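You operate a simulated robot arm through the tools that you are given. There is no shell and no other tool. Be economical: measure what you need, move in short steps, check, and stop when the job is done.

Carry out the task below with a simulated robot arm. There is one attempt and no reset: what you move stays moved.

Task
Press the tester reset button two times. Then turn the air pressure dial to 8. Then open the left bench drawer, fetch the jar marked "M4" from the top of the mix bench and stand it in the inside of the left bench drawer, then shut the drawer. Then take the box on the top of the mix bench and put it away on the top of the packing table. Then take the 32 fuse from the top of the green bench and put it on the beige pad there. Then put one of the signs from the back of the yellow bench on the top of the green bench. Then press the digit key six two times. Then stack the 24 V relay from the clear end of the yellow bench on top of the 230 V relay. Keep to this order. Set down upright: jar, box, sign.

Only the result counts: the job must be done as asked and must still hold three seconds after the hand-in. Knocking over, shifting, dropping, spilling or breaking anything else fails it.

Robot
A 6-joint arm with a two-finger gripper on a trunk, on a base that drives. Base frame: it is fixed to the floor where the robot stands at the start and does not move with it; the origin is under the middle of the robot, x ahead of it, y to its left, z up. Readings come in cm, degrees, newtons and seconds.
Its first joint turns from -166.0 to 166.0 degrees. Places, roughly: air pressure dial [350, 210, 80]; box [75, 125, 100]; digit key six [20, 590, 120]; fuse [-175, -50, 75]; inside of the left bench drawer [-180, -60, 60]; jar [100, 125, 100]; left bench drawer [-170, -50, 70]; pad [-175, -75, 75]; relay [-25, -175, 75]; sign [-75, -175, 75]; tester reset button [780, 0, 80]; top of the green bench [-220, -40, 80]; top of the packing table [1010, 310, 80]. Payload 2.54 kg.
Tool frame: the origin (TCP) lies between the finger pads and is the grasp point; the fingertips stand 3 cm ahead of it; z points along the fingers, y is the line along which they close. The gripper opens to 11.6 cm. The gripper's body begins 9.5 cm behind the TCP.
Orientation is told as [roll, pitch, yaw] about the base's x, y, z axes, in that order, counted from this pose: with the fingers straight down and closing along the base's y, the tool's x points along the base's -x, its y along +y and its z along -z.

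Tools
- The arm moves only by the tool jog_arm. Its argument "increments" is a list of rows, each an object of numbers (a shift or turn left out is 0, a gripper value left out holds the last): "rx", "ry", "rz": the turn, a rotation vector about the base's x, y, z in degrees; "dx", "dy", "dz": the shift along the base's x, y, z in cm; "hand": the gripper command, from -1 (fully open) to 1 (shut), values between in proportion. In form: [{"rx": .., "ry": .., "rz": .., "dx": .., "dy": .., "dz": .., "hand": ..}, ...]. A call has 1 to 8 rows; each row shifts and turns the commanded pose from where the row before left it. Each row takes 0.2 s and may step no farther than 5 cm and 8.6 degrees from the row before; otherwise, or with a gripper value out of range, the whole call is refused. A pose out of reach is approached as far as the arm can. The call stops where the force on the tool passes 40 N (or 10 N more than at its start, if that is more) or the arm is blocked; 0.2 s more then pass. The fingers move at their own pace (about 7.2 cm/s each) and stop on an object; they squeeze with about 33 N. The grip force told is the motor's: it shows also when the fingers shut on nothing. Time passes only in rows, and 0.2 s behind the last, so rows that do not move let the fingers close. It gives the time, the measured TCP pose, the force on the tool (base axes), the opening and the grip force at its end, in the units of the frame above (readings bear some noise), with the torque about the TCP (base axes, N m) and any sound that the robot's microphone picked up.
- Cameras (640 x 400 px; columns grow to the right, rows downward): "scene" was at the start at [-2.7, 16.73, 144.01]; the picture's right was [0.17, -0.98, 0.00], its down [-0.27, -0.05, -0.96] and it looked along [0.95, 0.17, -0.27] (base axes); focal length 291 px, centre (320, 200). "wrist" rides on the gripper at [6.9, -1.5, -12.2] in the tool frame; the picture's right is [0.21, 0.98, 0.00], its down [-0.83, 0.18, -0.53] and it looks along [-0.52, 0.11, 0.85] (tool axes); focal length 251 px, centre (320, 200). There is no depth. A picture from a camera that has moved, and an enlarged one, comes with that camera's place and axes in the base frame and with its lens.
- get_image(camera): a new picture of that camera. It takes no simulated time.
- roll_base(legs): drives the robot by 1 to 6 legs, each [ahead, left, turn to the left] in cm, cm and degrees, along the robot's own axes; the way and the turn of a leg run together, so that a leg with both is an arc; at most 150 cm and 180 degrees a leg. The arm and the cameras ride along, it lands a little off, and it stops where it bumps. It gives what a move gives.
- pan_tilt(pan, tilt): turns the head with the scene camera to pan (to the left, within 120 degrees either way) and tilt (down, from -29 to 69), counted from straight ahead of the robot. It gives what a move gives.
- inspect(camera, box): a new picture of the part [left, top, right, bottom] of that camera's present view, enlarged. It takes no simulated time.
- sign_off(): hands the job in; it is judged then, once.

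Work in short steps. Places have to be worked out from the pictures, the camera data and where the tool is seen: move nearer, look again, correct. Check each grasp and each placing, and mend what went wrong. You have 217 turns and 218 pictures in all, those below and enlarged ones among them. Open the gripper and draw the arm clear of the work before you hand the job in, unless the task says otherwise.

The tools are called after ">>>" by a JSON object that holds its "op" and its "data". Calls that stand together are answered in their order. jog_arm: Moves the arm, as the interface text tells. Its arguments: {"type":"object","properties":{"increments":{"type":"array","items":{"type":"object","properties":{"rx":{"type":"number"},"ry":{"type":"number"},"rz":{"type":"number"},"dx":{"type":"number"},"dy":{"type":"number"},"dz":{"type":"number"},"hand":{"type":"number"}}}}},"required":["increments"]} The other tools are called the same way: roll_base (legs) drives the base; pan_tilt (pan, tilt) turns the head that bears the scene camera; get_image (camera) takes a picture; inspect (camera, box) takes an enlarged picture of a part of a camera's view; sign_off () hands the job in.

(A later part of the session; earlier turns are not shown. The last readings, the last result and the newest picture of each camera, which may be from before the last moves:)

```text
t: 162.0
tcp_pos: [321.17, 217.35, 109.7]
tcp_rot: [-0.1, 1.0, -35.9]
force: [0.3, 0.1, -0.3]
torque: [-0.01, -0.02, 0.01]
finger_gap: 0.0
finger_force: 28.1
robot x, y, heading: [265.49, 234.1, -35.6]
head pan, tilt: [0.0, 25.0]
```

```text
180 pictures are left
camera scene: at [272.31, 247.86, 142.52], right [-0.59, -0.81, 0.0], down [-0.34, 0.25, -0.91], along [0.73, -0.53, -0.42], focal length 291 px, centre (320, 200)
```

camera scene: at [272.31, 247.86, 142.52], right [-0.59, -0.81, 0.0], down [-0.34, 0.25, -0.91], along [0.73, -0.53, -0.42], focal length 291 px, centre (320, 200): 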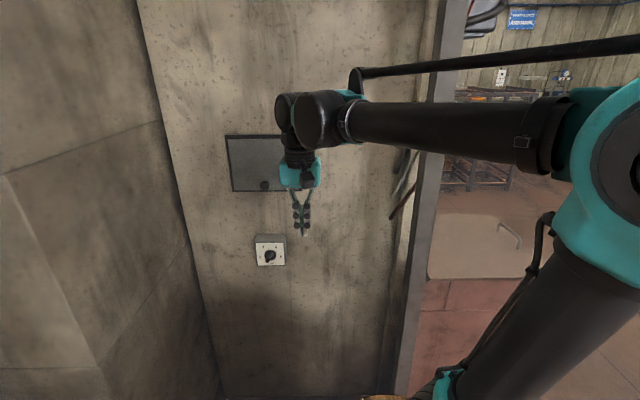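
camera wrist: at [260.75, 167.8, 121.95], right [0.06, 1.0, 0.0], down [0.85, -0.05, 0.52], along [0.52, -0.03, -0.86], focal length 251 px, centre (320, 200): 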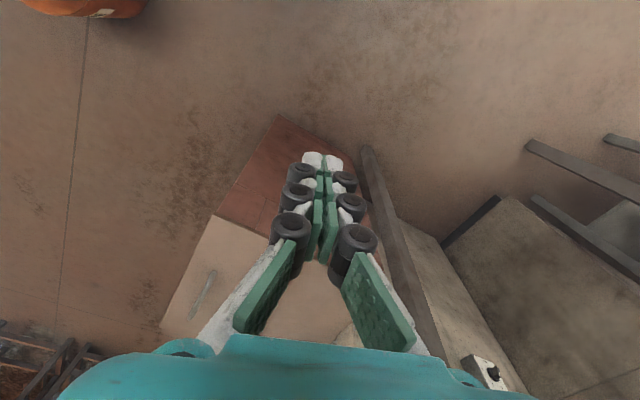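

Now tilt the tool from down to horizontal facing the wall while moving to ~9 cm in front of the knob.

>>> {"op": "jog_arm", "data": {"increments": [{"rx": -4.87, "ry": -6.59, "dx": 1.85, "dz": -2.2, "hand": 0.2}, {"rx": -4.87, "ry": -6.59, "dx": 1.85, "dz": -2.2}, {"rx": -4.87, "ry": -6.59, "dx": 1.85, "dz": -2.2}, {"rx": -4.87, "ry": -6.59, "dx": 1.85, "dz": -2.2}, {"rx": -4.87, "ry": -6.59, "dx": 1.85, "dz": -2.2}, {"rx": -4.87, "ry": -6.59, "dx": 1.0, "dz": -2.2}]}}

>>> {"op": "get_image", "data": {"camera": "scene"}}

```text
t: 163.4
tcp_pos: [331.55, 217.14, 96.48]
tcp_rot: [-0.8, -48.4, -35.7]
force: [-0.1, 0.5, -0.1]
torque: [0.02, -0.03, -0.01]
finger_gap: 4.65
finger_force: 0.0
robot x, y, heading: [265.56, 233.95, -35.7]
head pan, tilt: [0.0, 25.0]
```

```text
179 pictures are left
camera scene: at [272.3, 247.85, 142.52], right [-0.59, -0.81, 0.0], down [-0.34, 0.25, -0.91], along [0.73, -0.53, -0.42], focal length 291 px, centre (320, 200)
```

scene: 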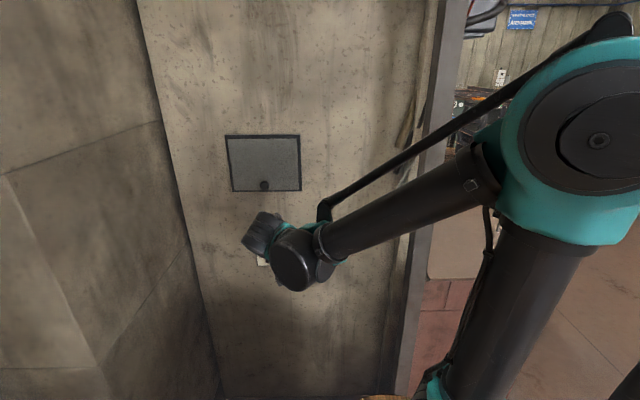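

>>> {"op": "jog_arm", "data": {"increments": [{"rx": -4.9, "ry": -6.7, "dx": 1.5, "dy": 0.25, "dz": -2.25}, {"rx": -4.9, "ry": -6.7, "dx": 1.5, "dy": 0.25, "dz": -2.25}, {"rx": -4.9, "ry": -6.7, "dx": 1.5, "dy": 0.25, "dz": -2.25}, {"rx": -4.9, "ry": -6.7, "dx": 1.5, "dy": 0.25, "dz": -2.25}, {"rx": -4.9, "ry": -6.7, "dx": 1.5, "dy": 0.25, "dz": -2.25}]}}

>>> {"op": "get_image", "data": {"camera": "wrist"}}

>>> {"op": "get_image", "data": {"camera": "scene"}}

```text
t: 164.6
tcp_pos: [342.6, 219.98, 90.99]
tcp_rot: [-41.0, -89.5, 4.3]
force: [-0.1, -0.9, 0.0]
torque: [0.02, 0.02, 0.04]
finger_gap: 4.64
finger_force: 0.0
out of reach, approached as far as the arm can: row 4, 5
robot x, y, heading: [265.74, 233.72, -36.0]
head pan, tilt: [0.0, 25.0]
```

```text
178 pictures are left
camera wrist: at [331.8, 225.96, 84.29], right [0.58, 0.78, -0.22], down [-0.31, 0.47, 0.83], along [0.75, -0.41, 0.51], focal length 251 px, centre (320, 200)
```

wrist: 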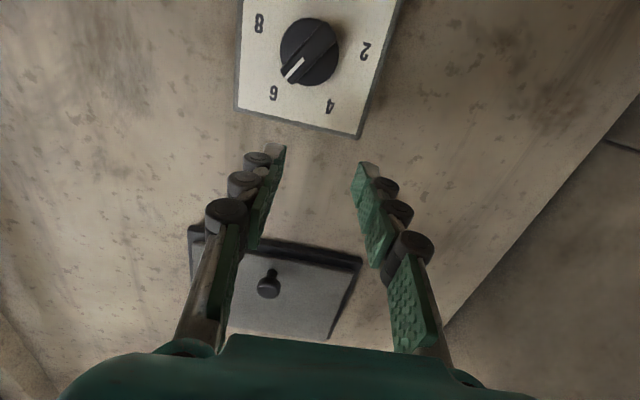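

```text
177 pictures are left
camera scene: at [272.28, 247.85, 142.52], right [-0.59, -0.81, 0.0], down [-0.34, 0.25, -0.91], along [0.73, -0.53, -0.42], focal length 291 px, centre (320, 200)
```

scene: 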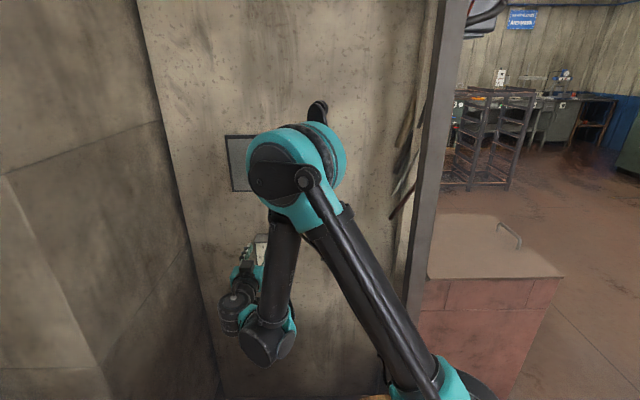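

The pointer clearly sits at 6. The arm is cramped near the base, so I back the base 20 cm and then re-extend.

>>> {"op": "roll_base", "data": {"legs": [[-20, 0, 0]]}}

>>> {"op": "jog_arm", "data": {"increments": [{"dx": 2.5, "dy": -1.9, "dz": -1.4}, {"dx": 2.5, "dy": -1.9, "dz": -1.4}, {"dx": 2.5, "dy": -1.9, "dz": -1.4}, {"dx": 2.5, "dy": -1.9, "dz": -1.4}]}}

>>> {"op": "get_image", "data": {"camera": "scene"}}

>>> {"op": "get_image", "data": {"camera": "wrist"}}

```text
t: 166.2
tcp_pos: [326.56, 231.42, 91.11]
tcp_rot: [-33.1, -89.5, -3.7]
force: [-0.3, 0.8, 0.1]
torque: [0.0, -0.03, 0.03]
finger_gap: 4.64
finger_force: 0.0
robot x, y, heading: [249.4, 245.47, -35.9]
head pan, tilt: [0.0, 25.0]
```

```text
t: 167.2
tcp_pos: [336.54, 223.62, 85.57]
tcp_rot: [-33.2, -89.4, -3.6]
force: [0.4, 0.6, -0.2]
torque: [-0.01, 0.03, 0.03]
finger_gap: 4.64
finger_force: 0.1
robot x, y, heading: [249.68, 245.44, -36.1]
head pan, tilt: [0.0, 25.0]
```

```text
176 pictures are left
camera scene: at [256.28, 259.51, 142.52], right [-0.59, -0.81, 0.0], down [-0.34, 0.25, -0.91], along [0.73, -0.53, -0.42], focal length 291 px, centre (320, 200)
```

scene: 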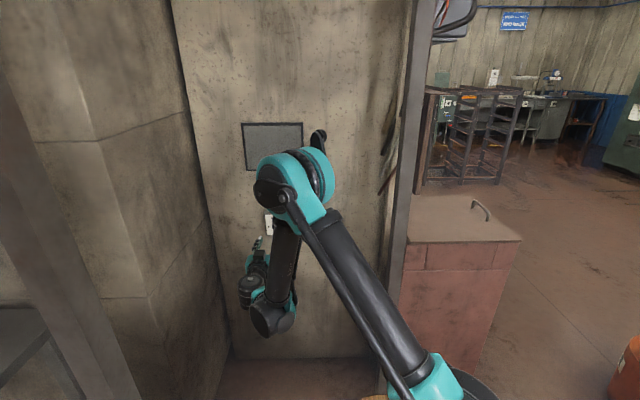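

```text
175 pictures are left
camera wrist: at [325.81, 229.7, 78.76], right [0.58, 0.78, -0.22], down [-0.31, 0.46, 0.83], along [0.75, -0.42, 0.51], focal length 251 px, centre (320, 200)
```

wrist: 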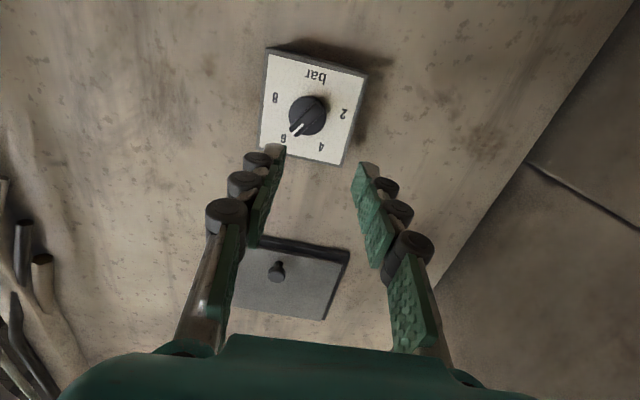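

Knob estimated at lateral offset -1.8 cm and z≈85. I shift there and roll the tool 34° clockwise to align with the bar.

>>> {"op": "jog_arm", "data": {"increments": [{"dx": -1.06, "dy": -1.45, "dz": -0.5}, {"rx": 6.87, "ry": -5.0}, {"rx": 6.87, "ry": -5.0}, {"rx": 6.87, "ry": -5.0}, {"rx": 6.87, "ry": -5.0, "hand": 0.4}, {}]}}

>>> {"op": "get_image", "data": {"camera": "wrist"}}

```text
t: 168.6
tcp_pos: [335.49, 222.34, 85.12]
tcp_rot: [88.2, -56.3, -125.1]
force: [-0.4, 1.0, -0.2]
torque: [0.03, 0.01, 0.01]
finger_gap: 3.5
finger_force: 0.0
robot x, y, heading: [249.76, 245.3, -36.1]
head pan, tilt: [0.0, 25.0]
```

```text
174 pictures are left
camera wrist: at [327.1, 231.67, 78.67], right [0.56, 0.74, 0.36], down [-0.6, 0.06, 0.8], along [0.57, -0.66, 0.48], focal length 251 px, centre (320, 200)
```

wrist: 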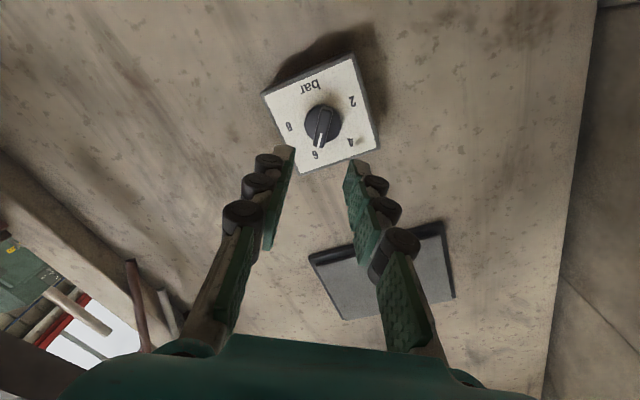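

Aligned with the bar. Advance 7 cm toward the knob and look again.

>>> {"op": "jog_arm", "data": {"increments": [{"dx": 2.83, "dy": -2.06}, {"dx": 2.83, "dy": -2.06}, {}]}}

>>> {"op": "get_image", "data": {"camera": "wrist"}}

>>> {"op": "inspect", "data": {"camera": "scene", "box": [220, 180, 340, 330]}}

```text
t: 169.4
tcp_pos: [341.29, 218.2, 85.08]
tcp_rot: [88.4, -56.4, -125.0]
force: [-0.1, -0.1, 0.2]
torque: [0.0, 0.04, 0.01]
finger_gap: 3.46
finger_force: 0.1
robot x, y, heading: [249.59, 245.46, -35.7]
head pan, tilt: [0.0, 25.0]
```

```text
173 pictures are left
camera wrist: at [332.83, 227.55, 78.68], right [0.56, 0.75, 0.36], down [-0.6, 0.06, 0.8], along [0.57, -0.66, 0.48], focal length 251 px, centre (320, 200)
```

wrist: 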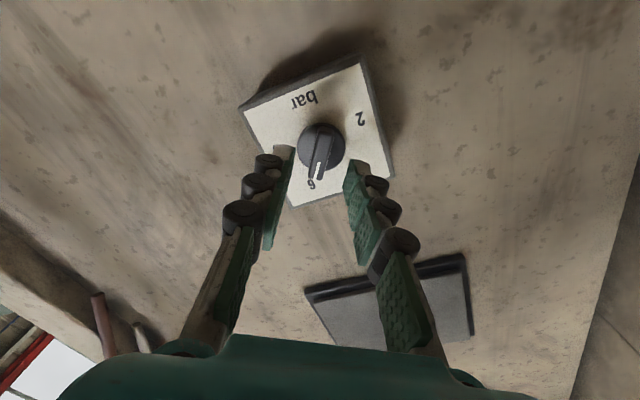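

```text
2.67 times, centred on (280, 255) of scene
camera zoom: at [256.29, 259.5, 142.52], right [-0.59, -0.81, 0.0], down [-0.34, 0.25, -0.91], along [0.73, -0.53, -0.42], focal length 775 px, centre (427, 53)
```

zoom: 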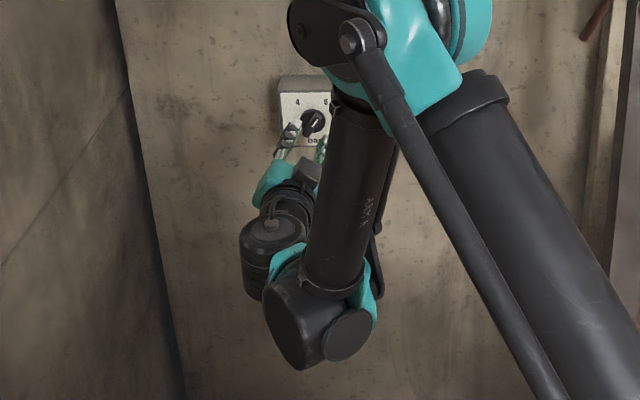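

Knob front at ~5 cm beyond the tips. Advance 4 cm, then finer.

>>> {"op": "jog_arm", "data": {"increments": [{"dx": 1.62, "dy": -1.18}, {"dx": 1.62, "dy": -1.18}, {"dx": 0.4, "dy": -0.29}, {"dx": 0.4, "dy": -0.29}, {}]}}

>>> {"op": "get_image", "data": {"camera": "wrist"}}

```text
t: 170.0
tcp_pos: [344.12, 216.47, 85.1]
tcp_rot: [88.4, -56.3, -124.8]
force: [-7.7, 7.2, 2.2]
torque: [-0.05, -0.08, 0.07]
finger_gap: 3.96
finger_force: 3.1
robot x, y, heading: [249.48, 245.78, -36.0]
head pan, tilt: [0.0, 25.0]
stopped in row 3: the force on the tool passed its limit at 49 N (the readings are from after the stop); the commanded pose is now the measured one
```

```text
171 pictures are left
camera wrist: at [335.72, 225.67, 78.67], right [0.56, 0.75, 0.36], down [-0.6, 0.06, 0.8], along [0.57, -0.66, 0.48], focal length 251 px, centre (320, 200)
```

wrist: 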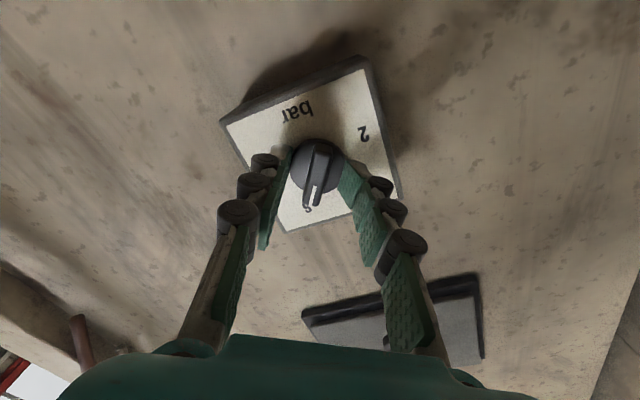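

Contact with the knob (gap pushed to ~4). Close the fingers and check the gap.

>>> {"op": "jog_arm", "data": {"increments": [{"hand": 1}, {}, {}, {}]}}

>>> {"op": "inspect", "data": {"camera": "wrist", "box": [220, 60, 420, 240]}}

```text
t: 170.6
tcp_pos: [343.84, 216.39, 85.05]
tcp_rot: [88.2, -56.2, -124.8]
force: [-38.2, 16.7, -6.9]
torque: [0.14, 0.2, 0.26]
finger_gap: 1.17
finger_force: 38.7
robot x, y, heading: [249.47, 245.77, -36.2]
head pan, tilt: [0.0, 25.0]
stopped in row 2: the force on the tool passed its limit at 44 N (the readings are from after the stop); the commanded pose is now the measured one
```

```text
2.22 times, centred on (320, 150) of wrist
camera zoom: at [335.39, 225.75, 78.65], right [0.56, 0.75, 0.36], down [-0.6, 0.06, 0.8], along [0.57, -0.66, 0.48], focal length 559 px, centre (320, 311)
```

zoom: 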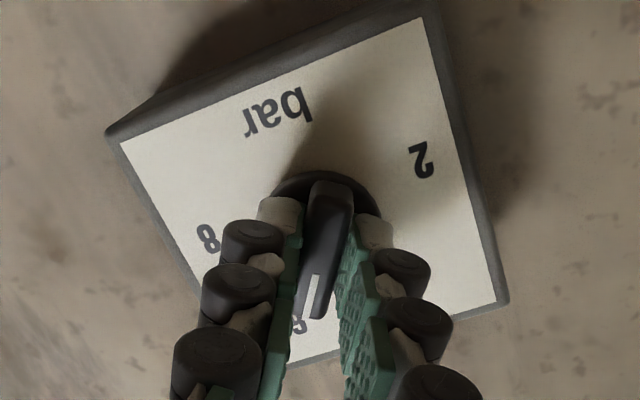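

The fingers grip the bar (1.17 cm). Relieve the axial push by 0.3 cm and turn clockwise in steps.

>>> {"op": "jog_arm", "data": {"increments": [{"dx": -0.3, "dy": 0.2}, {}, {"rx": 4.04, "ry": -2.95}, {"rx": 5.65, "ry": -4.12}, {"rx": 5.65, "ry": -4.12}, {"rx": 5.65, "ry": -4.12}]}}

>>> {"op": "inspect", "data": {"camera": "wrist", "box": [220, 60, 420, 240]}}

```text
t: 172.1
tcp_pos: [343.76, 216.31, 85.09]
tcp_rot: [88.9, -31.0, -125.3]
force: [1.0, 1.1, 7.4]
torque: [-0.25, -0.29, 0.05]
finger_gap: 1.17
finger_force: 38.9
robot x, y, heading: [249.59, 245.67, -36.0]
head pan, tilt: [0.0, 25.0]
stopped in row 6: the force on the tool passed its limit at 53 N (the readings are from after the stop); the commanded pose is now the measured one
```

```text
2.22 times, centred on (320, 150) of wrist
camera zoom: at [336.83, 227.75, 80.35], right [0.41, 0.55, 0.73], down [-0.79, -0.19, 0.59], along [0.46, -0.81, 0.35], focal length 559 px, centre (320, 311)
```

zoom: 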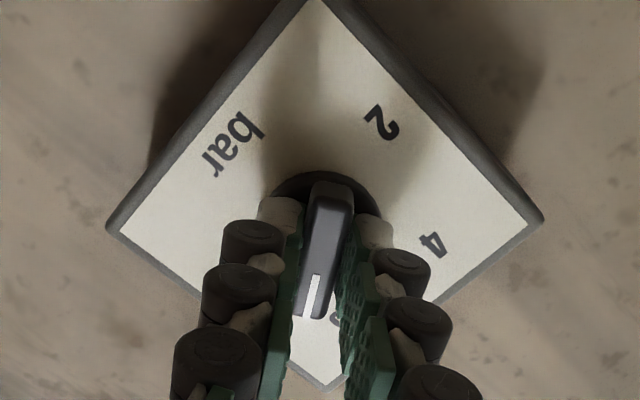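

Turned ~25° so far. Continue in 5° rows.

>>> {"op": "jog_arm", "data": {"increments": [{}, {"rx": 4.04, "ry": -2.95}, {"rx": 4.04, "ry": -2.95}, {"rx": 4.04, "ry": -2.95}, {"rx": 4.04, "ry": -2.95}]}}

>>> {"op": "jog_arm", "data": {"increments": [{}, {"rx": 4.04, "ry": -2.95}, {"rx": 4.04, "ry": -2.95}, {"rx": 4.04, "ry": -2.95}]}}

>>> {"op": "inspect", "data": {"camera": "wrist", "box": [220, 60, 420, 240]}}

```text
t: 173.3
tcp_pos: [343.77, 216.44, 85.03]
tcp_rot: [89.1, -10.8, -125.3]
force: [-9.9, 2.4, 3.8]
torque: [0.0, -0.04, 0.43]
finger_gap: 1.16
finger_force: 38.5
robot x, y, heading: [249.89, 245.84, -36.0]
head pan, tilt: [0.0, 25.0]
```

```text
t: 174.2
tcp_pos: [343.82, 216.43, 85.08]
tcp_rot: [86.3, -2.1, -124.3]
force: [-7.2, 5.8, 12.7]
torque: [-0.58, -0.83, -0.34]
finger_gap: 1.21
finger_force: 38.9
out of reach, approached as far as the arm can: row 3, 4
robot x, y, heading: [249.81, 245.5, -36.1]
head pan, tilt: [0.0, 25.0]
stopped in row 4: the force on the tool passed its limit at 44 N (the readings are from after the stop); the commanded pose is now the measured one
```

```text
2.22 times, centred on (320, 150) of wrist
camera zoom: at [337.53, 228.92, 84.15], right [0.19, 0.17, 0.97], down [-0.89, -0.38, 0.25], along [0.41, -0.91, 0.08], focal length 559 px, centre (320, 311)
```

zoom: 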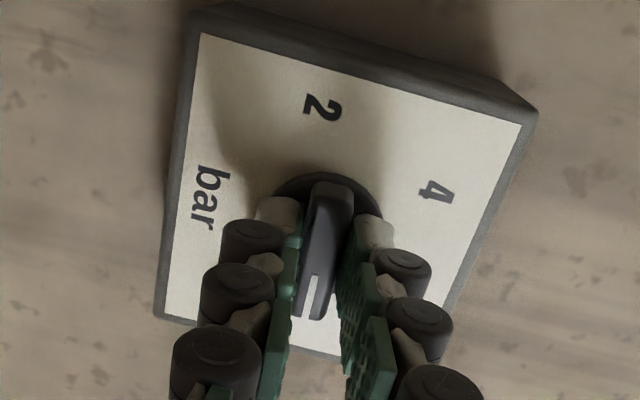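

The wrist reached its limit with the pointer at about 88–90°. I'll release, back off and look, then regrip with the tool rolled the other way.

>>> {"op": "jog_arm", "data": {"increments": [{"hand": 0.4}, {}, {"dx": -1.6, "dy": 1.18}, {"dx": -2.4, "dy": 1.77}, {"dx": -2.4, "dy": 1.77}]}}

>>> {"op": "inspect", "data": {"camera": "wrist", "box": [220, 60, 420, 240]}}

>>> {"op": "jog_arm", "data": {"increments": [{"rx": -6.87, "ry": 5.0}, {"rx": -6.87, "ry": 5.0}, {"rx": -6.87, "ry": 5.0}, {"rx": -6.87, "ry": 5.0}, {"rx": -6.87, "ry": 5.0}, {"rx": -6.87, "ry": 5.0}, {"rx": -6.87, "ry": 5.0}, {"rx": -6.87, "ry": 5.0}]}}

>>> {"op": "jog_arm", "data": {"increments": [{"rx": -6.87, "ry": 5.0}, {"rx": -6.87, "ry": 5.0}, {"rx": -6.87, "ry": 5.0}, {"rx": -6.87, "ry": 5.0}, {"rx": -6.87, "ry": 5.0}, {"rx": -6.87, "ry": 5.0}, {"rx": -6.87, "ry": 5.0}, {"rx": -6.87, "ry": 5.0}]}}

>>> {"op": "get_image", "data": {"camera": "wrist"}}

```text
t: 175.4
tcp_pos: [337.49, 221.02, 85.06]
tcp_rot: [85.7, -2.3, -124.3]
force: [0.3, 0.3, -0.1]
torque: [-0.01, -0.01, -0.01]
finger_gap: 3.45
finger_force: 0.0
robot x, y, heading: [249.39, 245.91, -36.0]
head pan, tilt: [0.0, 25.0]
```

```text
2.22 times, centred on (320, 150) of wrist
camera zoom: at [331.2, 233.52, 84.23], right [0.2, 0.17, 0.96], down [-0.89, -0.38, 0.26], along [0.41, -0.91, 0.07], focal length 559 px, centre (320, 311)
```

zoom: 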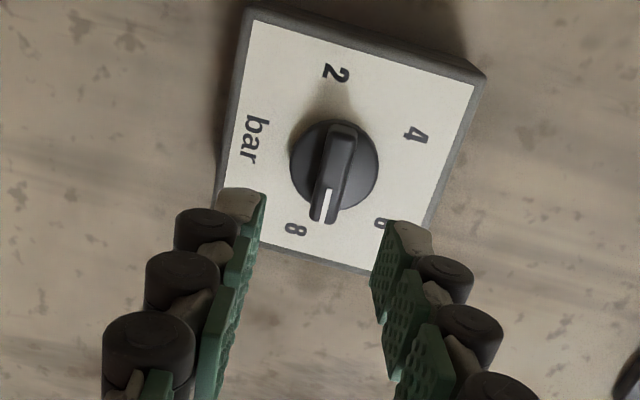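

```text
t: 177.2
tcp_pos: [337.57, 221.09, 84.97]
tcp_rot: [81.8, -70.0, -121.3]
force: [0.2, -0.1, 0.9]
torque: [0.01, -0.02, -0.01]
finger_gap: 3.5
finger_force: 0.0
robot x, y, heading: [249.93, 245.93, -36.0]
head pan, tilt: [0.0, 25.0]
```

```text
t: 179.0
tcp_pos: [337.43, 221.06, 85.08]
tcp_rot: [-92.3, -41.9, 51.8]
force: [-0.1, 0.3, 0.0]
torque: [0.0, -0.02, -0.03]
finger_gap: 3.47
finger_force: 0.1
robot x, y, heading: [249.71, 245.48, -35.9]
head pan, tilt: [0.0, 25.0]
```

```text
166 pictures are left
camera wrist: at [324.15, 223.96, 81.18], right [0.33, 0.36, -0.87], down [0.05, 0.91, 0.4], along [0.94, -0.18, 0.29], focal length 251 px, centre (320, 200)
```

wrist: 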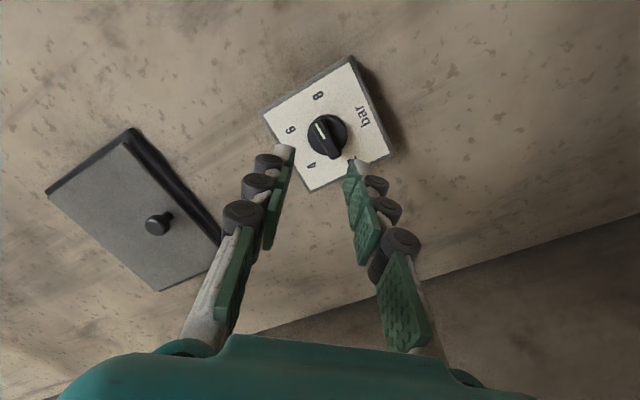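

Continue the roll to about -90°, then view alignment.

>>> {"op": "jog_arm", "data": {"increments": [{"rx": -6.87, "ry": 5.0}, {"rx": -6.87, "ry": 5.0}, {"rx": -6.87, "ry": 5.0}, {"rx": -6.87, "ry": 5.0}, {"rx": -6.87, "ry": 5.0}]}}

>>> {"op": "get_image", "data": {"camera": "wrist"}}

```text
t: 180.2
tcp_pos: [337.5, 221.03, 85.05]
tcp_rot: [-93.9, 0.6, 52.2]
force: [-0.6, -0.2, -0.4]
torque: [0.02, -0.02, 0.04]
finger_gap: 3.48
finger_force: 0.0
robot x, y, heading: [249.72, 245.76, -36.2]
head pan, tilt: [0.0, 25.0]
```

```text
165 pictures are left
camera wrist: at [323.51, 223.0, 85.78], right [-0.09, -0.22, -0.97], down [0.09, 0.97, -0.23], along [0.99, -0.11, -0.06], focal length 251 px, centre (320, 200)
```

wrist: 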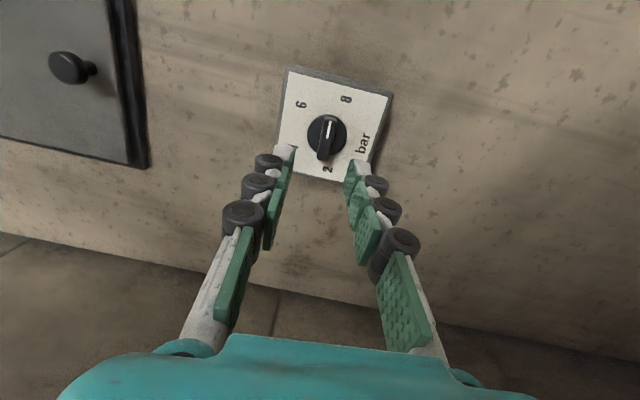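

Correct the 4° tilt, then advance 7.4 cm to regrip.

>>> {"op": "jog_arm", "data": {"increments": [{"rx": 2.36, "ry": 3.23}, {"dx": 2.0, "dy": -1.46}, {"dx": 2.0, "dy": -1.46}, {}]}}

>>> {"op": "get_image", "data": {"camera": "wrist"}}

```text
t: 181.2
tcp_pos: [341.33, 218.2, 85.04]
tcp_rot: [-89.7, 0.6, 52.4]
force: [-0.5, -0.1, 0.7]
torque: [0.06, -0.01, 0.01]
finger_gap: 3.46
finger_force: 0.1
robot x, y, heading: [249.48, 245.61, -36.1]
head pan, tilt: [0.0, 25.0]
```

```text
164 pictures are left
camera wrist: at [327.48, 220.05, 86.59], right [-0.14, -0.18, -0.97], down [0.08, 0.98, -0.19], along [0.99, -0.1, -0.12], focal length 251 px, centre (320, 200)
```

wrist: 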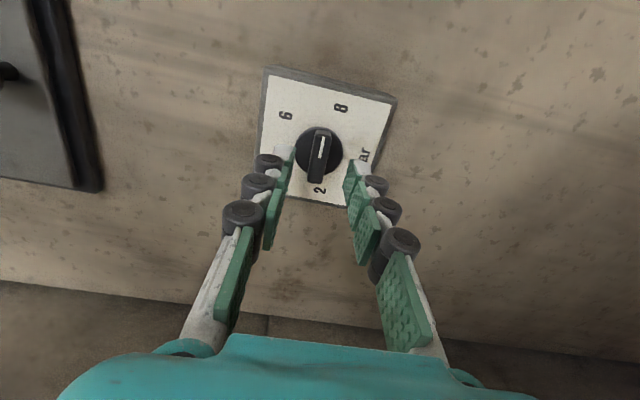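

Aligned; advance ~3.2 cm and close.

>>> {"op": "jog_arm", "data": {"increments": [{"dx": 1.3, "dy": -0.95}, {"dx": 0.8, "dy": -0.59}, {"dx": 0.35, "dy": -0.25}]}}

>>> {"op": "jog_arm", "data": {"increments": [{"hand": 1}, {}, {}, {}]}}

>>> {"op": "inspect", "data": {"camera": "wrist", "box": [220, 60, 420, 240]}}

```text
t: 182.0
tcp_pos: [343.87, 216.38, 85.06]
tcp_rot: [-89.8, 0.6, 52.4]
force: [-1.0, 0.9, 0.4]
torque: [-0.03, -0.04, -0.02]
finger_gap: 3.53
finger_force: 0.4
robot x, y, heading: [249.65, 245.77, -35.8]
head pan, tilt: [0.0, 25.0]
```

```text
t: 183.0
tcp_pos: [343.85, 216.46, 85.01]
tcp_rot: [-89.8, 0.6, 52.4]
force: [-13.7, 10.3, -0.3]
torque: [0.0, -0.01, 0.1]
finger_gap: 1.14
finger_force: 38.1
robot x, y, heading: [249.51, 245.99, -36.3]
head pan, tilt: [0.0, 25.0]
```

```text
2.22 times, centred on (320, 150) of wrist
camera zoom: at [329.97, 218.4, 86.63], right [-0.14, -0.18, -0.97], down [0.08, 0.98, -0.19], along [0.99, -0.1, -0.12], focal length 559 px, centre (320, 311)
```

zoom: 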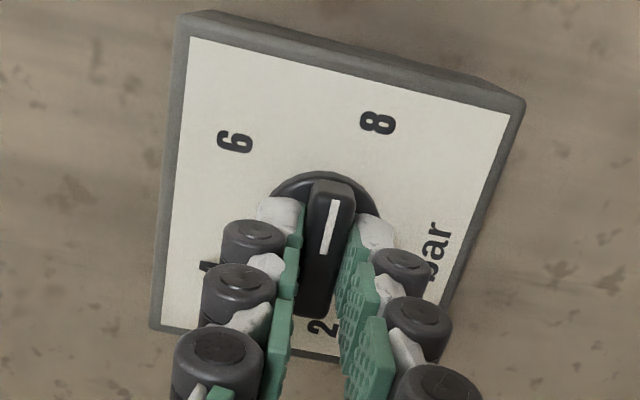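

Gripped at ~90°; rotate 15° more clockwise to 8 (~105°).

>>> {"op": "jog_arm", "data": {"increments": [{"rx": 4.04, "ry": -2.95}, {"rx": 4.04, "ry": -2.95}, {"rx": 4.04, "ry": -2.95}, {}]}}

>>> {"op": "inspect", "data": {"camera": "wrist", "box": [220, 60, 420, 240]}}

```text
t: 184.0
tcp_pos: [343.95, 216.46, 85.03]
tcp_rot: [-89.4, -14.6, 52.3]
force: [-16.2, 23.8, -2.2]
torque: [0.07, 0.04, 0.15]
finger_gap: 1.17
finger_force: 38.7
robot x, y, heading: [249.59, 245.49, -35.7]
head pan, tilt: [0.0, 25.0]
```

```text
2.22 times, centred on (320, 150) of wrist
camera zoom: at [329.85, 218.21, 84.88], right [0.01, 0.04, -1.0], down [0.09, 1.0, 0.04], along [1.0, -0.09, 0.01], focal length 559 px, centre (320, 311)
```

zoom: 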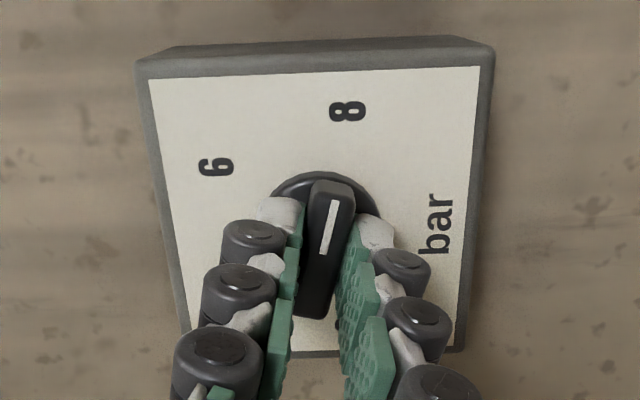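

The mark points at the 8. Release gently, back off and look.

>>> {"op": "jog_arm", "data": {"increments": [{"hand": 0.4}, {}, {"dx": -1.2, "dy": 0.88}, {"dx": -2.4, "dy": 1.77}, {"dx": -2.4, "dy": 1.77}, {"dx": -2.4, "dy": 1.77}]}}

>>> {"op": "inspect", "data": {"camera": "wrist", "box": [220, 60, 420, 240]}}

```text
t: 185.4
tcp_pos: [335.52, 222.47, 84.96]
tcp_rot: [-89.3, -14.4, 52.3]
force: [-0.1, -0.2, 0.6]
torque: [0.01, -0.03, 0.03]
finger_gap: 3.5
finger_force: 0.0
robot x, y, heading: [249.55, 245.7, -35.9]
head pan, tilt: [0.0, 25.0]
```

```text
2.22 times, centred on (320, 150) of wrist
camera zoom: at [321.54, 224.25, 84.83], right [0.01, 0.03, -1.0], down [0.09, 1.0, 0.04], along [1.0, -0.09, 0.01], focal length 559 px, centre (320, 311)
```

zoom: 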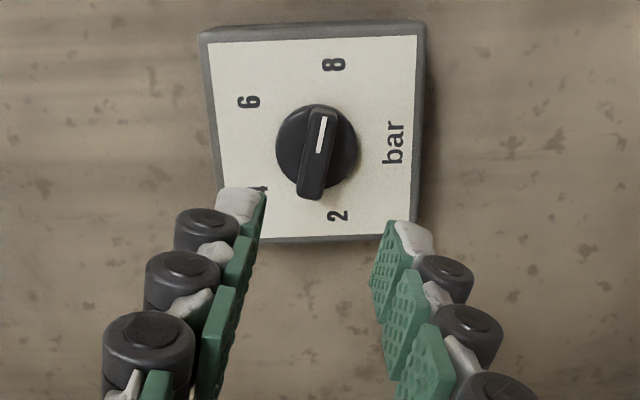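

Dial reads 8. Now I back the base off and undo the tool roll.

>>> {"op": "roll_base", "data": {"legs": [[-40, 0, 0]]}}

>>> {"op": "jog_arm", "data": {"increments": [{"rx": 6.87, "ry": -5.0}, {"rx": 6.87, "ry": -5.0}, {"rx": 6.87, "ry": -5.0}, {"rx": 6.87, "ry": -5.0}, {"rx": 6.87, "ry": -5.0}, {"rx": 6.87, "ry": -5.0}, {"rx": 6.87, "ry": -5.0}, {"rx": 6.87, "ry": -5.0}]}}

>>> {"op": "jog_arm", "data": {"increments": [{"rx": 5.65, "ry": -4.12}, {"rx": 4.9, "ry": 6.7, "dz": 3}, {"rx": 4.9, "ry": 6.7, "dz": 3}, {"rx": 4.9, "ry": 6.7, "dz": 3}, {"rx": 4.9, "ry": 6.7, "dz": 3}, {"rx": 4.9, "ry": 6.7, "dz": 3}, {"rx": 4.9, "ry": 6.7, "dz": 3}, {"rx": 4.9, "ry": 6.7, "dz": 3}]}}

>>> {"op": "jog_arm", "data": {"increments": [{"rx": 4.9, "ry": 6.7, "dz": 2}, {"rx": 4.9, "ry": 6.7, "dz": 2}, {"rx": 4.9, "ry": 6.7}, {"rx": 3.2, "ry": 4.4}]}}

>>> {"op": "get_image", "data": {"camera": "scene"}}

```text
t: 187.9
tcp_pos: [302.98, 246.8, 85.04]
tcp_rot: [-89.3, -14.4, 52.8]
force: [0.0, 0.6, 0.5]
torque: [0.02, 0.02, 0.01]
finger_gap: 3.47
finger_force: 0.0
robot x, y, heading: [216.89, 269.29, -35.7]
head pan, tilt: [0.0, 25.0]
```

```text
t: 189.7
tcp_pos: [302.89, 246.87, 84.9]
tcp_rot: [-81.3, -82.6, 45.5]
force: [0.3, -0.4, -0.3]
torque: [0.02, 0.02, -0.02]
finger_gap: 3.48
finger_force: 0.0
robot x, y, heading: [216.89, 269.1, -35.5]
head pan, tilt: [0.0, 25.0]
```

```text
t: 191.5
tcp_pos: [302.84, 246.94, 105.94]
tcp_rot: [0.2, -30.6, -35.5]
force: [-1.3, -1.6, 1.0]
torque: [-0.02, 0.0, 0.02]
finger_gap: 3.47
finger_force: 0.1
robot x, y, heading: [217.01, 269.49, -35.6]
head pan, tilt: [0.0, 25.0]
```

```text
t: 192.5
tcp_pos: [302.82, 246.83, 109.9]
tcp_rot: [0.6, -0.4, -35.4]
force: [-0.5, -0.2, 1.5]
torque: [0.02, -0.04, 0.0]
finger_gap: 3.49
finger_force: 0.1
robot x, y, heading: [216.51, 269.31, -35.9]
head pan, tilt: [0.0, 25.0]
```

```text
160 pictures are left
camera scene: at [223.22, 283.28, 142.52], right [-0.58, -0.81, 0.0], down [-0.34, 0.25, -0.91], along [0.74, -0.53, -0.42], focal length 291 px, centre (320, 200)
```

scene: 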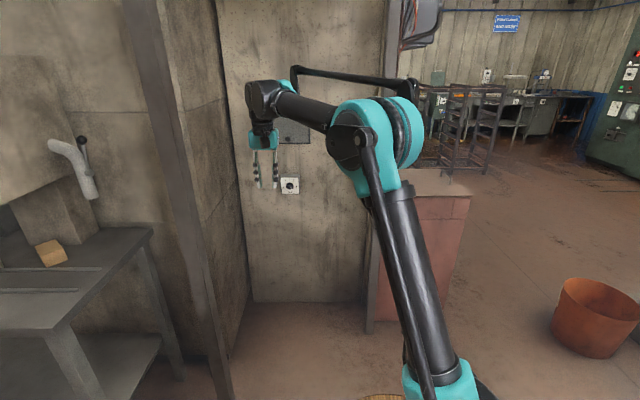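

Now drive back and strafe right along the far side of the mix bench toward the green bench.

>>> {"op": "roll_base", "data": {"legs": [[-125, 0, 0], [0, -150, 0]]}}

>>> {"op": "pan_tilt", "data": {"pan": -110, "tilt": 15}}

>>> {"op": "get_image", "data": {"camera": "scene"}}

>>> {"op": "pan_tilt", "data": {"pan": -45, "tilt": 15}}

>>> {"op": "get_image", "data": {"camera": "scene"}}

```text
t: 205.9
tcp_pos: [112.61, 195.83, 109.88]
tcp_rot: [0.5, -0.6, -35.6]
force: [-0.2, 0.3, -0.4]
torque: [0.02, 0.01, -0.02]
finger_gap: 3.47
finger_force: 0.1
robot x, y, heading: [26.69, 218.3, -36.0]
head pan, tilt: [0.0, 25.0]
```

```text
t: 207.8
tcp_pos: [112.76, 195.82, 110.0]
tcp_rot: [0.5, -0.5, -35.7]
force: [-0.6, 0.2, -0.2]
torque: [0.01, 0.02, 0.01]
finger_gap: 3.5
finger_force: 0.1
robot x, y, heading: [26.48, 218.56, -35.4]
head pan, tilt: [-110.0, 15.0]
```

```text
159 pictures are left
camera scene: at [17.93, 232.49, 144.15], right [-0.56, 0.83, 0.0], down [0.21, 0.15, -0.97], along [-0.8, -0.55, -0.26], focal length 291 px, centre (320, 200)
```

scene: 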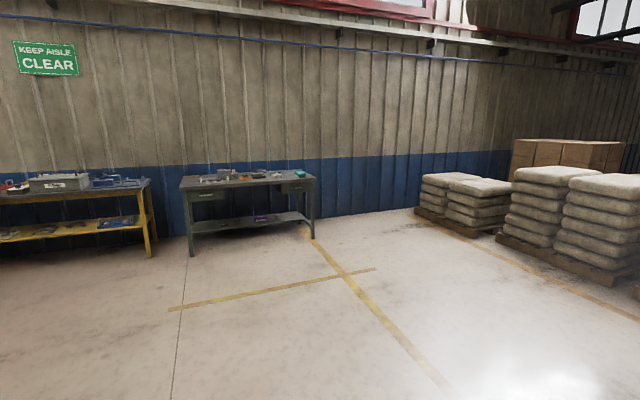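

```text
t: 209.2
tcp_pos: [112.78, 195.85, 109.94]
tcp_rot: [0.5, -0.6, -35.8]
force: [0.5, -0.2, 0.5]
torque: [-0.02, 0.02, 0.02]
finger_gap: 3.51
finger_force: 0.1
robot x, y, heading: [26.49, 218.37, -35.6]
head pan, tilt: [-45.0, 15.0]
```

```text
158 pictures are left
camera scene: at [27.15, 228.55, 144.15], right [-0.99, -0.16, 0.0], down [-0.04, 0.26, -0.97], along [0.16, -0.95, -0.26], focal length 291 px, centre (320, 200)
```

scene: 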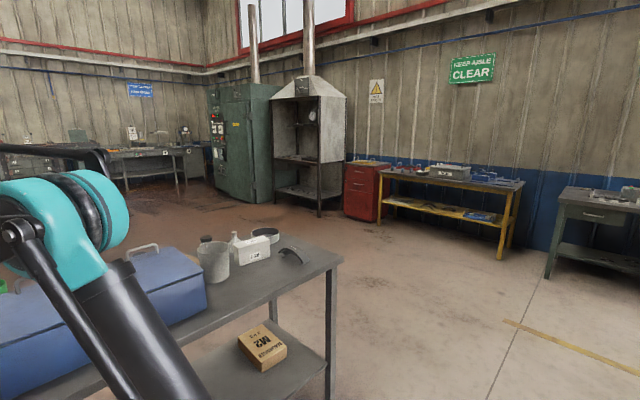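

The green bench's drawers face our way; I back up, turn right to heading -125° and drive toward it.

>>> {"op": "roll_base", "data": {"legs": [[-20, 0, 0], [0, 0, -89.4], [110, 0, 0], [100, 20, 0]]}}

>>> {"op": "pan_tilt", "data": {"pan": 0, "tilt": 30}}

>>> {"op": "get_image", "data": {"camera": "scene"}}

>>> {"op": "get_image", "data": {"camera": "wrist"}}

```text
t: 224.7
tcp_pos: [-116.42, -38.46, 109.93]
tcp_rot: [0.5, -0.6, -125.0]
force: [0.2, -0.2, -0.3]
torque: [0.0, -0.04, 0.02]
finger_gap: 3.5
finger_force: 0.0
robot x, y, heading: [-94.87, 47.67, -125.3]
head pan, tilt: [-45.0, 15.0]
```

```text
t: 225.8
tcp_pos: [-116.45, -38.58, 109.93]
tcp_rot: [0.5, -0.6, -125.1]
force: [-0.4, 0.8, 0.0]
torque: [-0.02, 0.01, 0.01]
finger_gap: 3.49
finger_force: 0.1
robot x, y, heading: [-94.74, 48.03, -124.9]
head pan, tilt: [0.0, 30.0]
```

```text
157 pictures are left
camera scene: at [-80.69, 41.65, 141.73], right [-0.82, 0.57, 0.0], down [0.29, 0.41, -0.87], along [-0.5, -0.71, -0.5], focal length 291 px, centre (320, 200)
```

scene: 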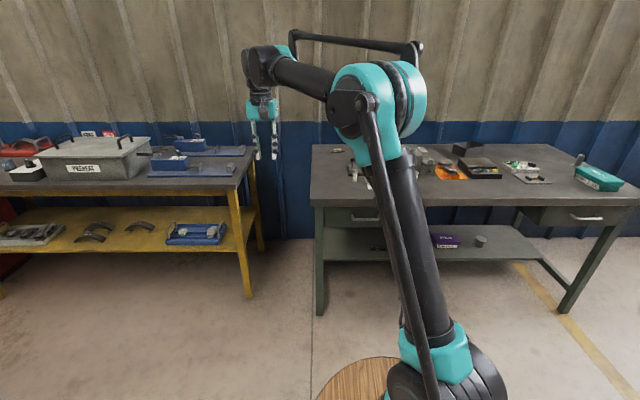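

```text
156 pictures are left
camera wrist: at [-113.81, -31.99, 122.06], right [0.92, -0.39, 0.01], down [-0.33, -0.77, 0.54], along [-0.2, -0.5, -0.84], focal length 251 px, centre (320, 200)
```

wrist: 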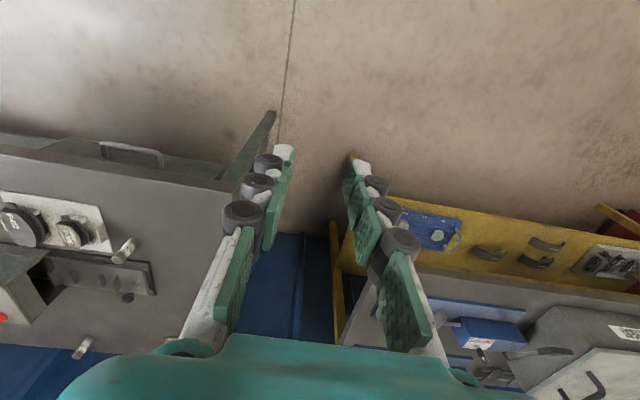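

Handle triangulated at (-160, -35.7, 69.2). I reposition the base so the handle lies in front-left, then turn the tool horizontal.

>>> {"op": "roll_base", "data": {"legs": [[0, -34, 0]]}}

>>> {"op": "jog_arm", "data": {"increments": [{"rx": 6.87, "ry": -4.87, "dz": -4}, {"rx": 6.87, "ry": -4.87, "dz": -4}, {"rx": 6.87, "ry": -4.87, "dz": -4}, {"rx": 6.87, "ry": -4.87, "dz": -4}, {"rx": 6.87, "ry": -4.87, "dz": -4}, {"rx": 6.87, "ry": -4.87, "dz": -4}, {"rx": 6.87, "ry": -4.87, "dz": -3}, {"rx": 6.87, "ry": -4.87, "dz": -3}]}}

>>> {"op": "get_image", "data": {"camera": "scene"}}

```text
t: 228.0
tcp_pos: [-144.26, -19.26, 109.99]
tcp_rot: [0.5, -0.5, -125.2]
force: [-0.8, 0.1, -0.8]
torque: [0.02, 0.0, 0.0]
finger_gap: 3.47
finger_force: 0.0
robot x, y, heading: [-122.35, 67.01, -124.9]
head pan, tilt: [0.0, 30.0]
```

```text
t: 229.8
tcp_pos: [-131.14, -20.75, 79.9]
tcp_rot: [12.5, 42.5, -129.4]
force: [-0.3, 1.4, 1.3]
torque: [-0.12, 0.04, -0.07]
finger_gap: 3.49
finger_force: 0.1
out of reach, approached as far as the arm can: row 4, 5, 6, 7, 8
robot x, y, heading: [-122.1, 67.12, -125.5]
head pan, tilt: [0.0, 30.0]
```

```text
155 pictures are left
camera scene: at [-108.32, 61.07, 141.73], right [-0.82, 0.58, 0.0], down [0.29, 0.41, -0.87], along [-0.5, -0.71, -0.5], focal length 291 px, centre (320, 200)
```

scene: 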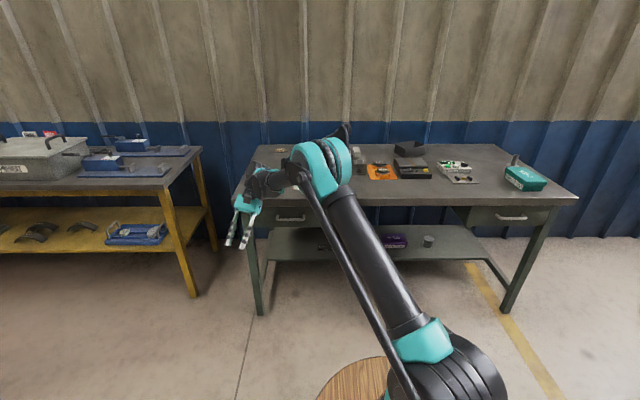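

I rotated the wrong way (the tool points back). Undo, lifting, and go the right way.

>>> {"op": "jog_arm", "data": {"increments": [{"rx": -6.87, "ry": 4.87, "dz": 2}, {"rx": -6.87, "ry": 4.87, "dz": 2}, {"rx": -6.87, "ry": 4.87, "dz": 2}, {"rx": -6.87, "ry": 4.87, "dz": 2}, {"rx": -6.87, "ry": 4.87, "dz": 2}, {"rx": -6.87, "ry": 4.87}, {"rx": -6.87, "ry": 4.87}, {"rx": -6.87, "ry": 4.87}]}}

>>> {"op": "get_image", "data": {"camera": "scene"}}

```text
t: 231.6
tcp_pos: [-131.18, -21.04, 90.04]
tcp_rot: [16.6, -25.0, -128.7]
force: [-1.1, -0.2, -0.1]
torque: [0.03, 0.0, 0.0]
finger_gap: 3.47
finger_force: 0.1
robot x, y, heading: [-122.25, 67.43, -125.2]
head pan, tilt: [0.0, 30.0]
```

```text
154 pictures are left
camera scene: at [-108.3, 60.99, 141.73], right [-0.82, 0.58, 0.0], down [0.29, 0.41, -0.87], along [-0.5, -0.71, -0.5], focal length 291 px, centre (320, 200)
```

scene: 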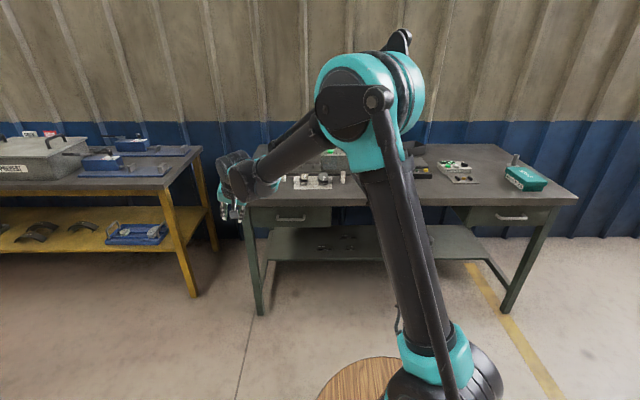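

Now rotate to horizontal facing the drawer (computed rotation vector), while shifting sideways in front of the handle.

>>> {"op": "jog_arm", "data": {"increments": [{"rx": -5.74, "ry": 5.76, "rz": -1.43, "dx": -1.5}, {"rx": -5.74, "ry": 5.76, "rz": -1.43, "dx": -1.5}, {"rx": -5.74, "ry": 5.76, "rz": -1.43, "dx": -1.5}, {"rx": -5.74, "ry": 5.76, "rz": -1.43, "dx": -1.5}, {"rx": -5.74, "ry": 5.76, "rz": -1.43, "dx": -1.5}, {"rx": -5.74, "ry": 5.76, "rz": -1.43, "dx": -1.5}, {"rx": -5.74, "ry": 5.76, "rz": -1.43, "dx": -1.5}, {"rx": -5.74, "ry": 5.76, "rz": -1.43, "dx": -1.5}]}}

>>> {"op": "get_image", "data": {"camera": "scene"}}

>>> {"op": "get_image", "data": {"camera": "wrist"}}

```text
t: 233.4
tcp_pos: [-143.14, -21.03, 90.0]
tcp_rot: [-18.0, -90.0, -107.0]
force: [-0.2, 0.2, -0.2]
torque: [-0.02, -0.02, 0.0]
finger_gap: 3.47
finger_force: 0.1
robot x, y, heading: [-122.25, 67.19, -125.2]
head pan, tilt: [0.0, 30.0]
```

```text
153 pictures are left
camera scene: at [-108.29, 61.02, 141.73], right [-0.82, 0.58, 0.0], down [0.29, 0.41, -0.87], along [-0.5, -0.71, -0.5], focal length 291 px, centre (320, 200)
```

scene: 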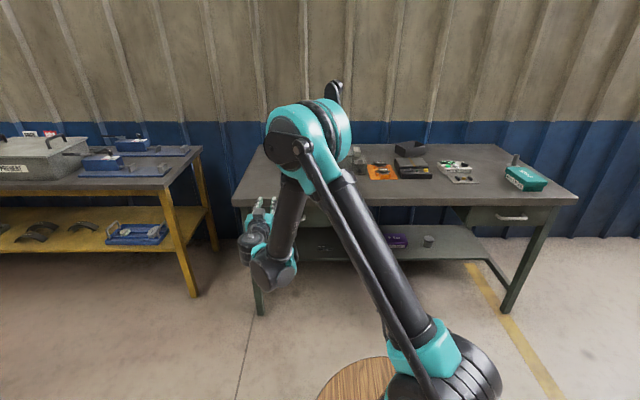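

```text
152 pictures are left
camera wrist: at [-137.44, -10.12, 83.06], right [0.8, -0.56, -0.22], down [0.45, 0.33, 0.83], along [-0.39, -0.76, 0.52], focal length 251 px, centre (320, 200)
```

wrist: 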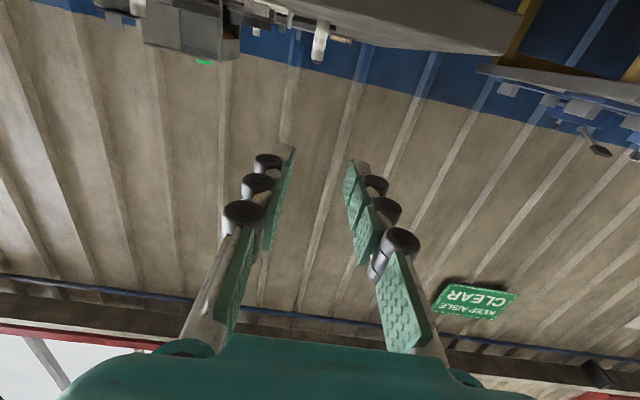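

Roll the tool -90° (fingers closing vertically) while lowering to the handle height.

>>> {"op": "jog_arm", "data": {"increments": [{"rx": 4.87, "ry": 6.97, "dx": -0.5, "dy": 0.36, "dz": -2.5}, {"rx": 4.87, "ry": 6.97, "dx": -0.5, "dy": 0.36, "dz": -2.5}, {"rx": 4.87, "ry": 6.97, "dx": -0.5, "dy": 0.36, "dz": -2.5}, {"rx": 4.87, "ry": 6.97, "dx": -0.5, "dy": 0.36, "dz": -2.5}, {"rx": 4.87, "ry": 6.97, "dx": -0.5, "dy": 0.36, "dz": -2.5}, {"rx": 4.87, "ry": 6.97, "dx": -0.5, "dy": 0.36, "dz": -2.5}, {"rx": 4.87, "ry": 6.97, "dx": -0.5, "dy": 0.36, "dz": -2.5}, {"rx": 4.87, "ry": 6.97, "dx": -0.5, "dy": 0.36, "dz": -2.5}]}}

>>> {"op": "jog_arm", "data": {"increments": [{"rx": 4.3, "ry": 6.15}, {"rx": 4.3, "ry": 6.15}, {"rx": 4.3, "ry": 6.15, "hand": 0.2}, {}]}}

>>> {"op": "get_image", "data": {"camera": "wrist"}}

```text
t: 235.2
tcp_pos: [-146.1, -26.42, 75.27]
tcp_rot: [-89.9, -21.8, -35.3]
force: [-0.1, 0.9, 0.9]
torque: [-0.03, 0.03, 0.02]
finger_gap: 3.48
finger_force: 0.1
out of reach, approached as far as the arm can: row 3, 4, 5, 6, 7, 8
robot x, y, heading: [-122.14, 67.01, -124.9]
head pan, tilt: [0.0, 30.0]
```

```text
t: 236.2
tcp_pos: [-146.2, -26.46, 75.35]
tcp_rot: [-89.8, 0.7, -35.2]
force: [1.3, 0.0, 0.4]
torque: [0.0, -0.01, -0.03]
finger_gap: 4.63
finger_force: 0.1
robot x, y, heading: [-122.03, 67.37, -124.9]
head pan, tilt: [0.0, 30.0]
```

```text
151 pictures are left
camera wrist: at [-144.78, -12.54, 76.93], right [-0.18, 0.13, -0.97], down [0.98, -0.04, -0.19], along [-0.06, -0.99, -0.12], focal length 251 px, centre (320, 200)
```

wrist: 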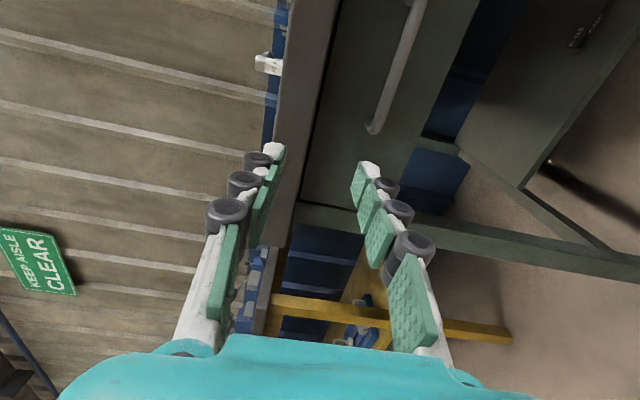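

Reach limit here. Retract the arm 18 cm, lower to z≈69.3, then bring the base forward instead.

>>> {"op": "jog_arm", "data": {"increments": [{"dx": 2.75, "dy": 3.95}, {"dx": 2.75, "dy": 3.95}, {"dx": 2.75, "dy": 3.95}, {"dx": 2.5, "dy": 3.6}, {"dz": -3}, {"dz": -3}]}}

>>> {"op": "roll_base", "data": {"legs": [[14, -8, 0]]}}

>>> {"op": "get_image", "data": {"camera": "wrist"}}

>>> {"op": "get_image", "data": {"camera": "scene"}}

```text
t: 237.6
tcp_pos: [-132.38, -22.57, 76.94]
tcp_rot: [-89.9, 0.6, -35.3]
force: [-0.1, 0.0, 0.1]
torque: [-0.01, 0.01, 0.01]
finger_gap: 4.64
finger_force: 0.1
out of reach, approached as far as the arm can: row 1, 2, 3, 4, 5, 6
robot x, y, heading: [-122.6, 66.96, -125.1]
head pan, tilt: [0.0, 30.0]
```

```text
t: 239.0
tcp_pos: [-146.71, -29.28, 76.97]
tcp_rot: [-90.0, 0.6, -35.2]
force: [0.4, -0.5, -0.1]
torque: [-0.02, -0.01, 0.01]
finger_gap: 4.64
finger_force: 0.0
robot x, y, heading: [-136.75, 60.65, -125.1]
head pan, tilt: [0.0, 30.0]
```

```text
150 pictures are left
camera wrist: at [-145.42, -15.38, 78.48], right [-0.18, 0.13, -0.97], down [0.98, -0.04, -0.19], along [-0.06, -0.99, -0.12], focal length 251 px, centre (320, 200)
```

wrist: 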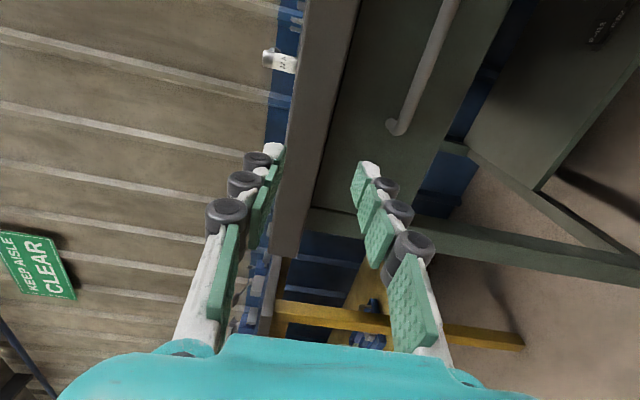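

```text
149 pictures are left
camera scene: at [-122.78, 54.27, 141.72], right [-0.82, 0.57, 0.0], down [0.29, 0.41, -0.87], along [-0.5, -0.71, -0.5], focal length 291 px, centre (320, 200)
```

scene: 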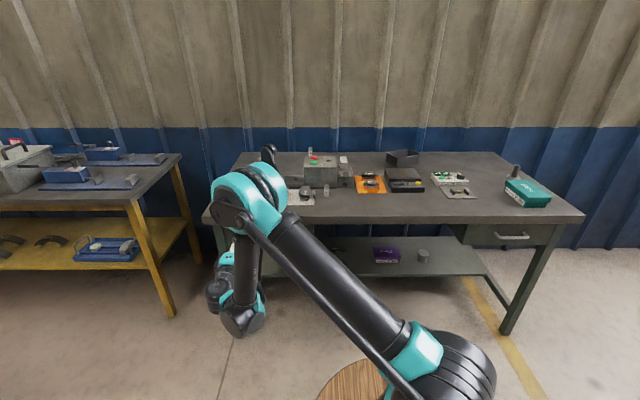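

Horizontal at z 69 is out of reach, so I'll use a ~45° downward grasp. First zoom on the handle geometry.

>>> {"op": "inspect", "data": {"camera": "wrist", "box": [300, 0, 500, 150]}}

```text
2.67 times, centred on (400, 75) of wrist
camera zoom: at [-145.42, -15.38, 78.48], right [-0.18, 0.13, -0.97], down [0.98, -0.04, -0.19], along [-0.06, -0.99, -0.12], focal length 670 px, centre (107, 533)
```

zoom: 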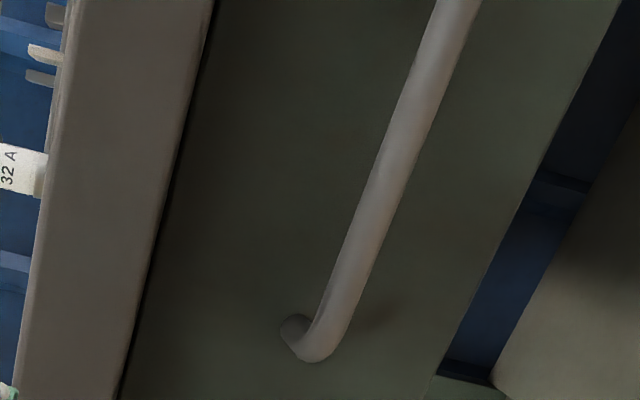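

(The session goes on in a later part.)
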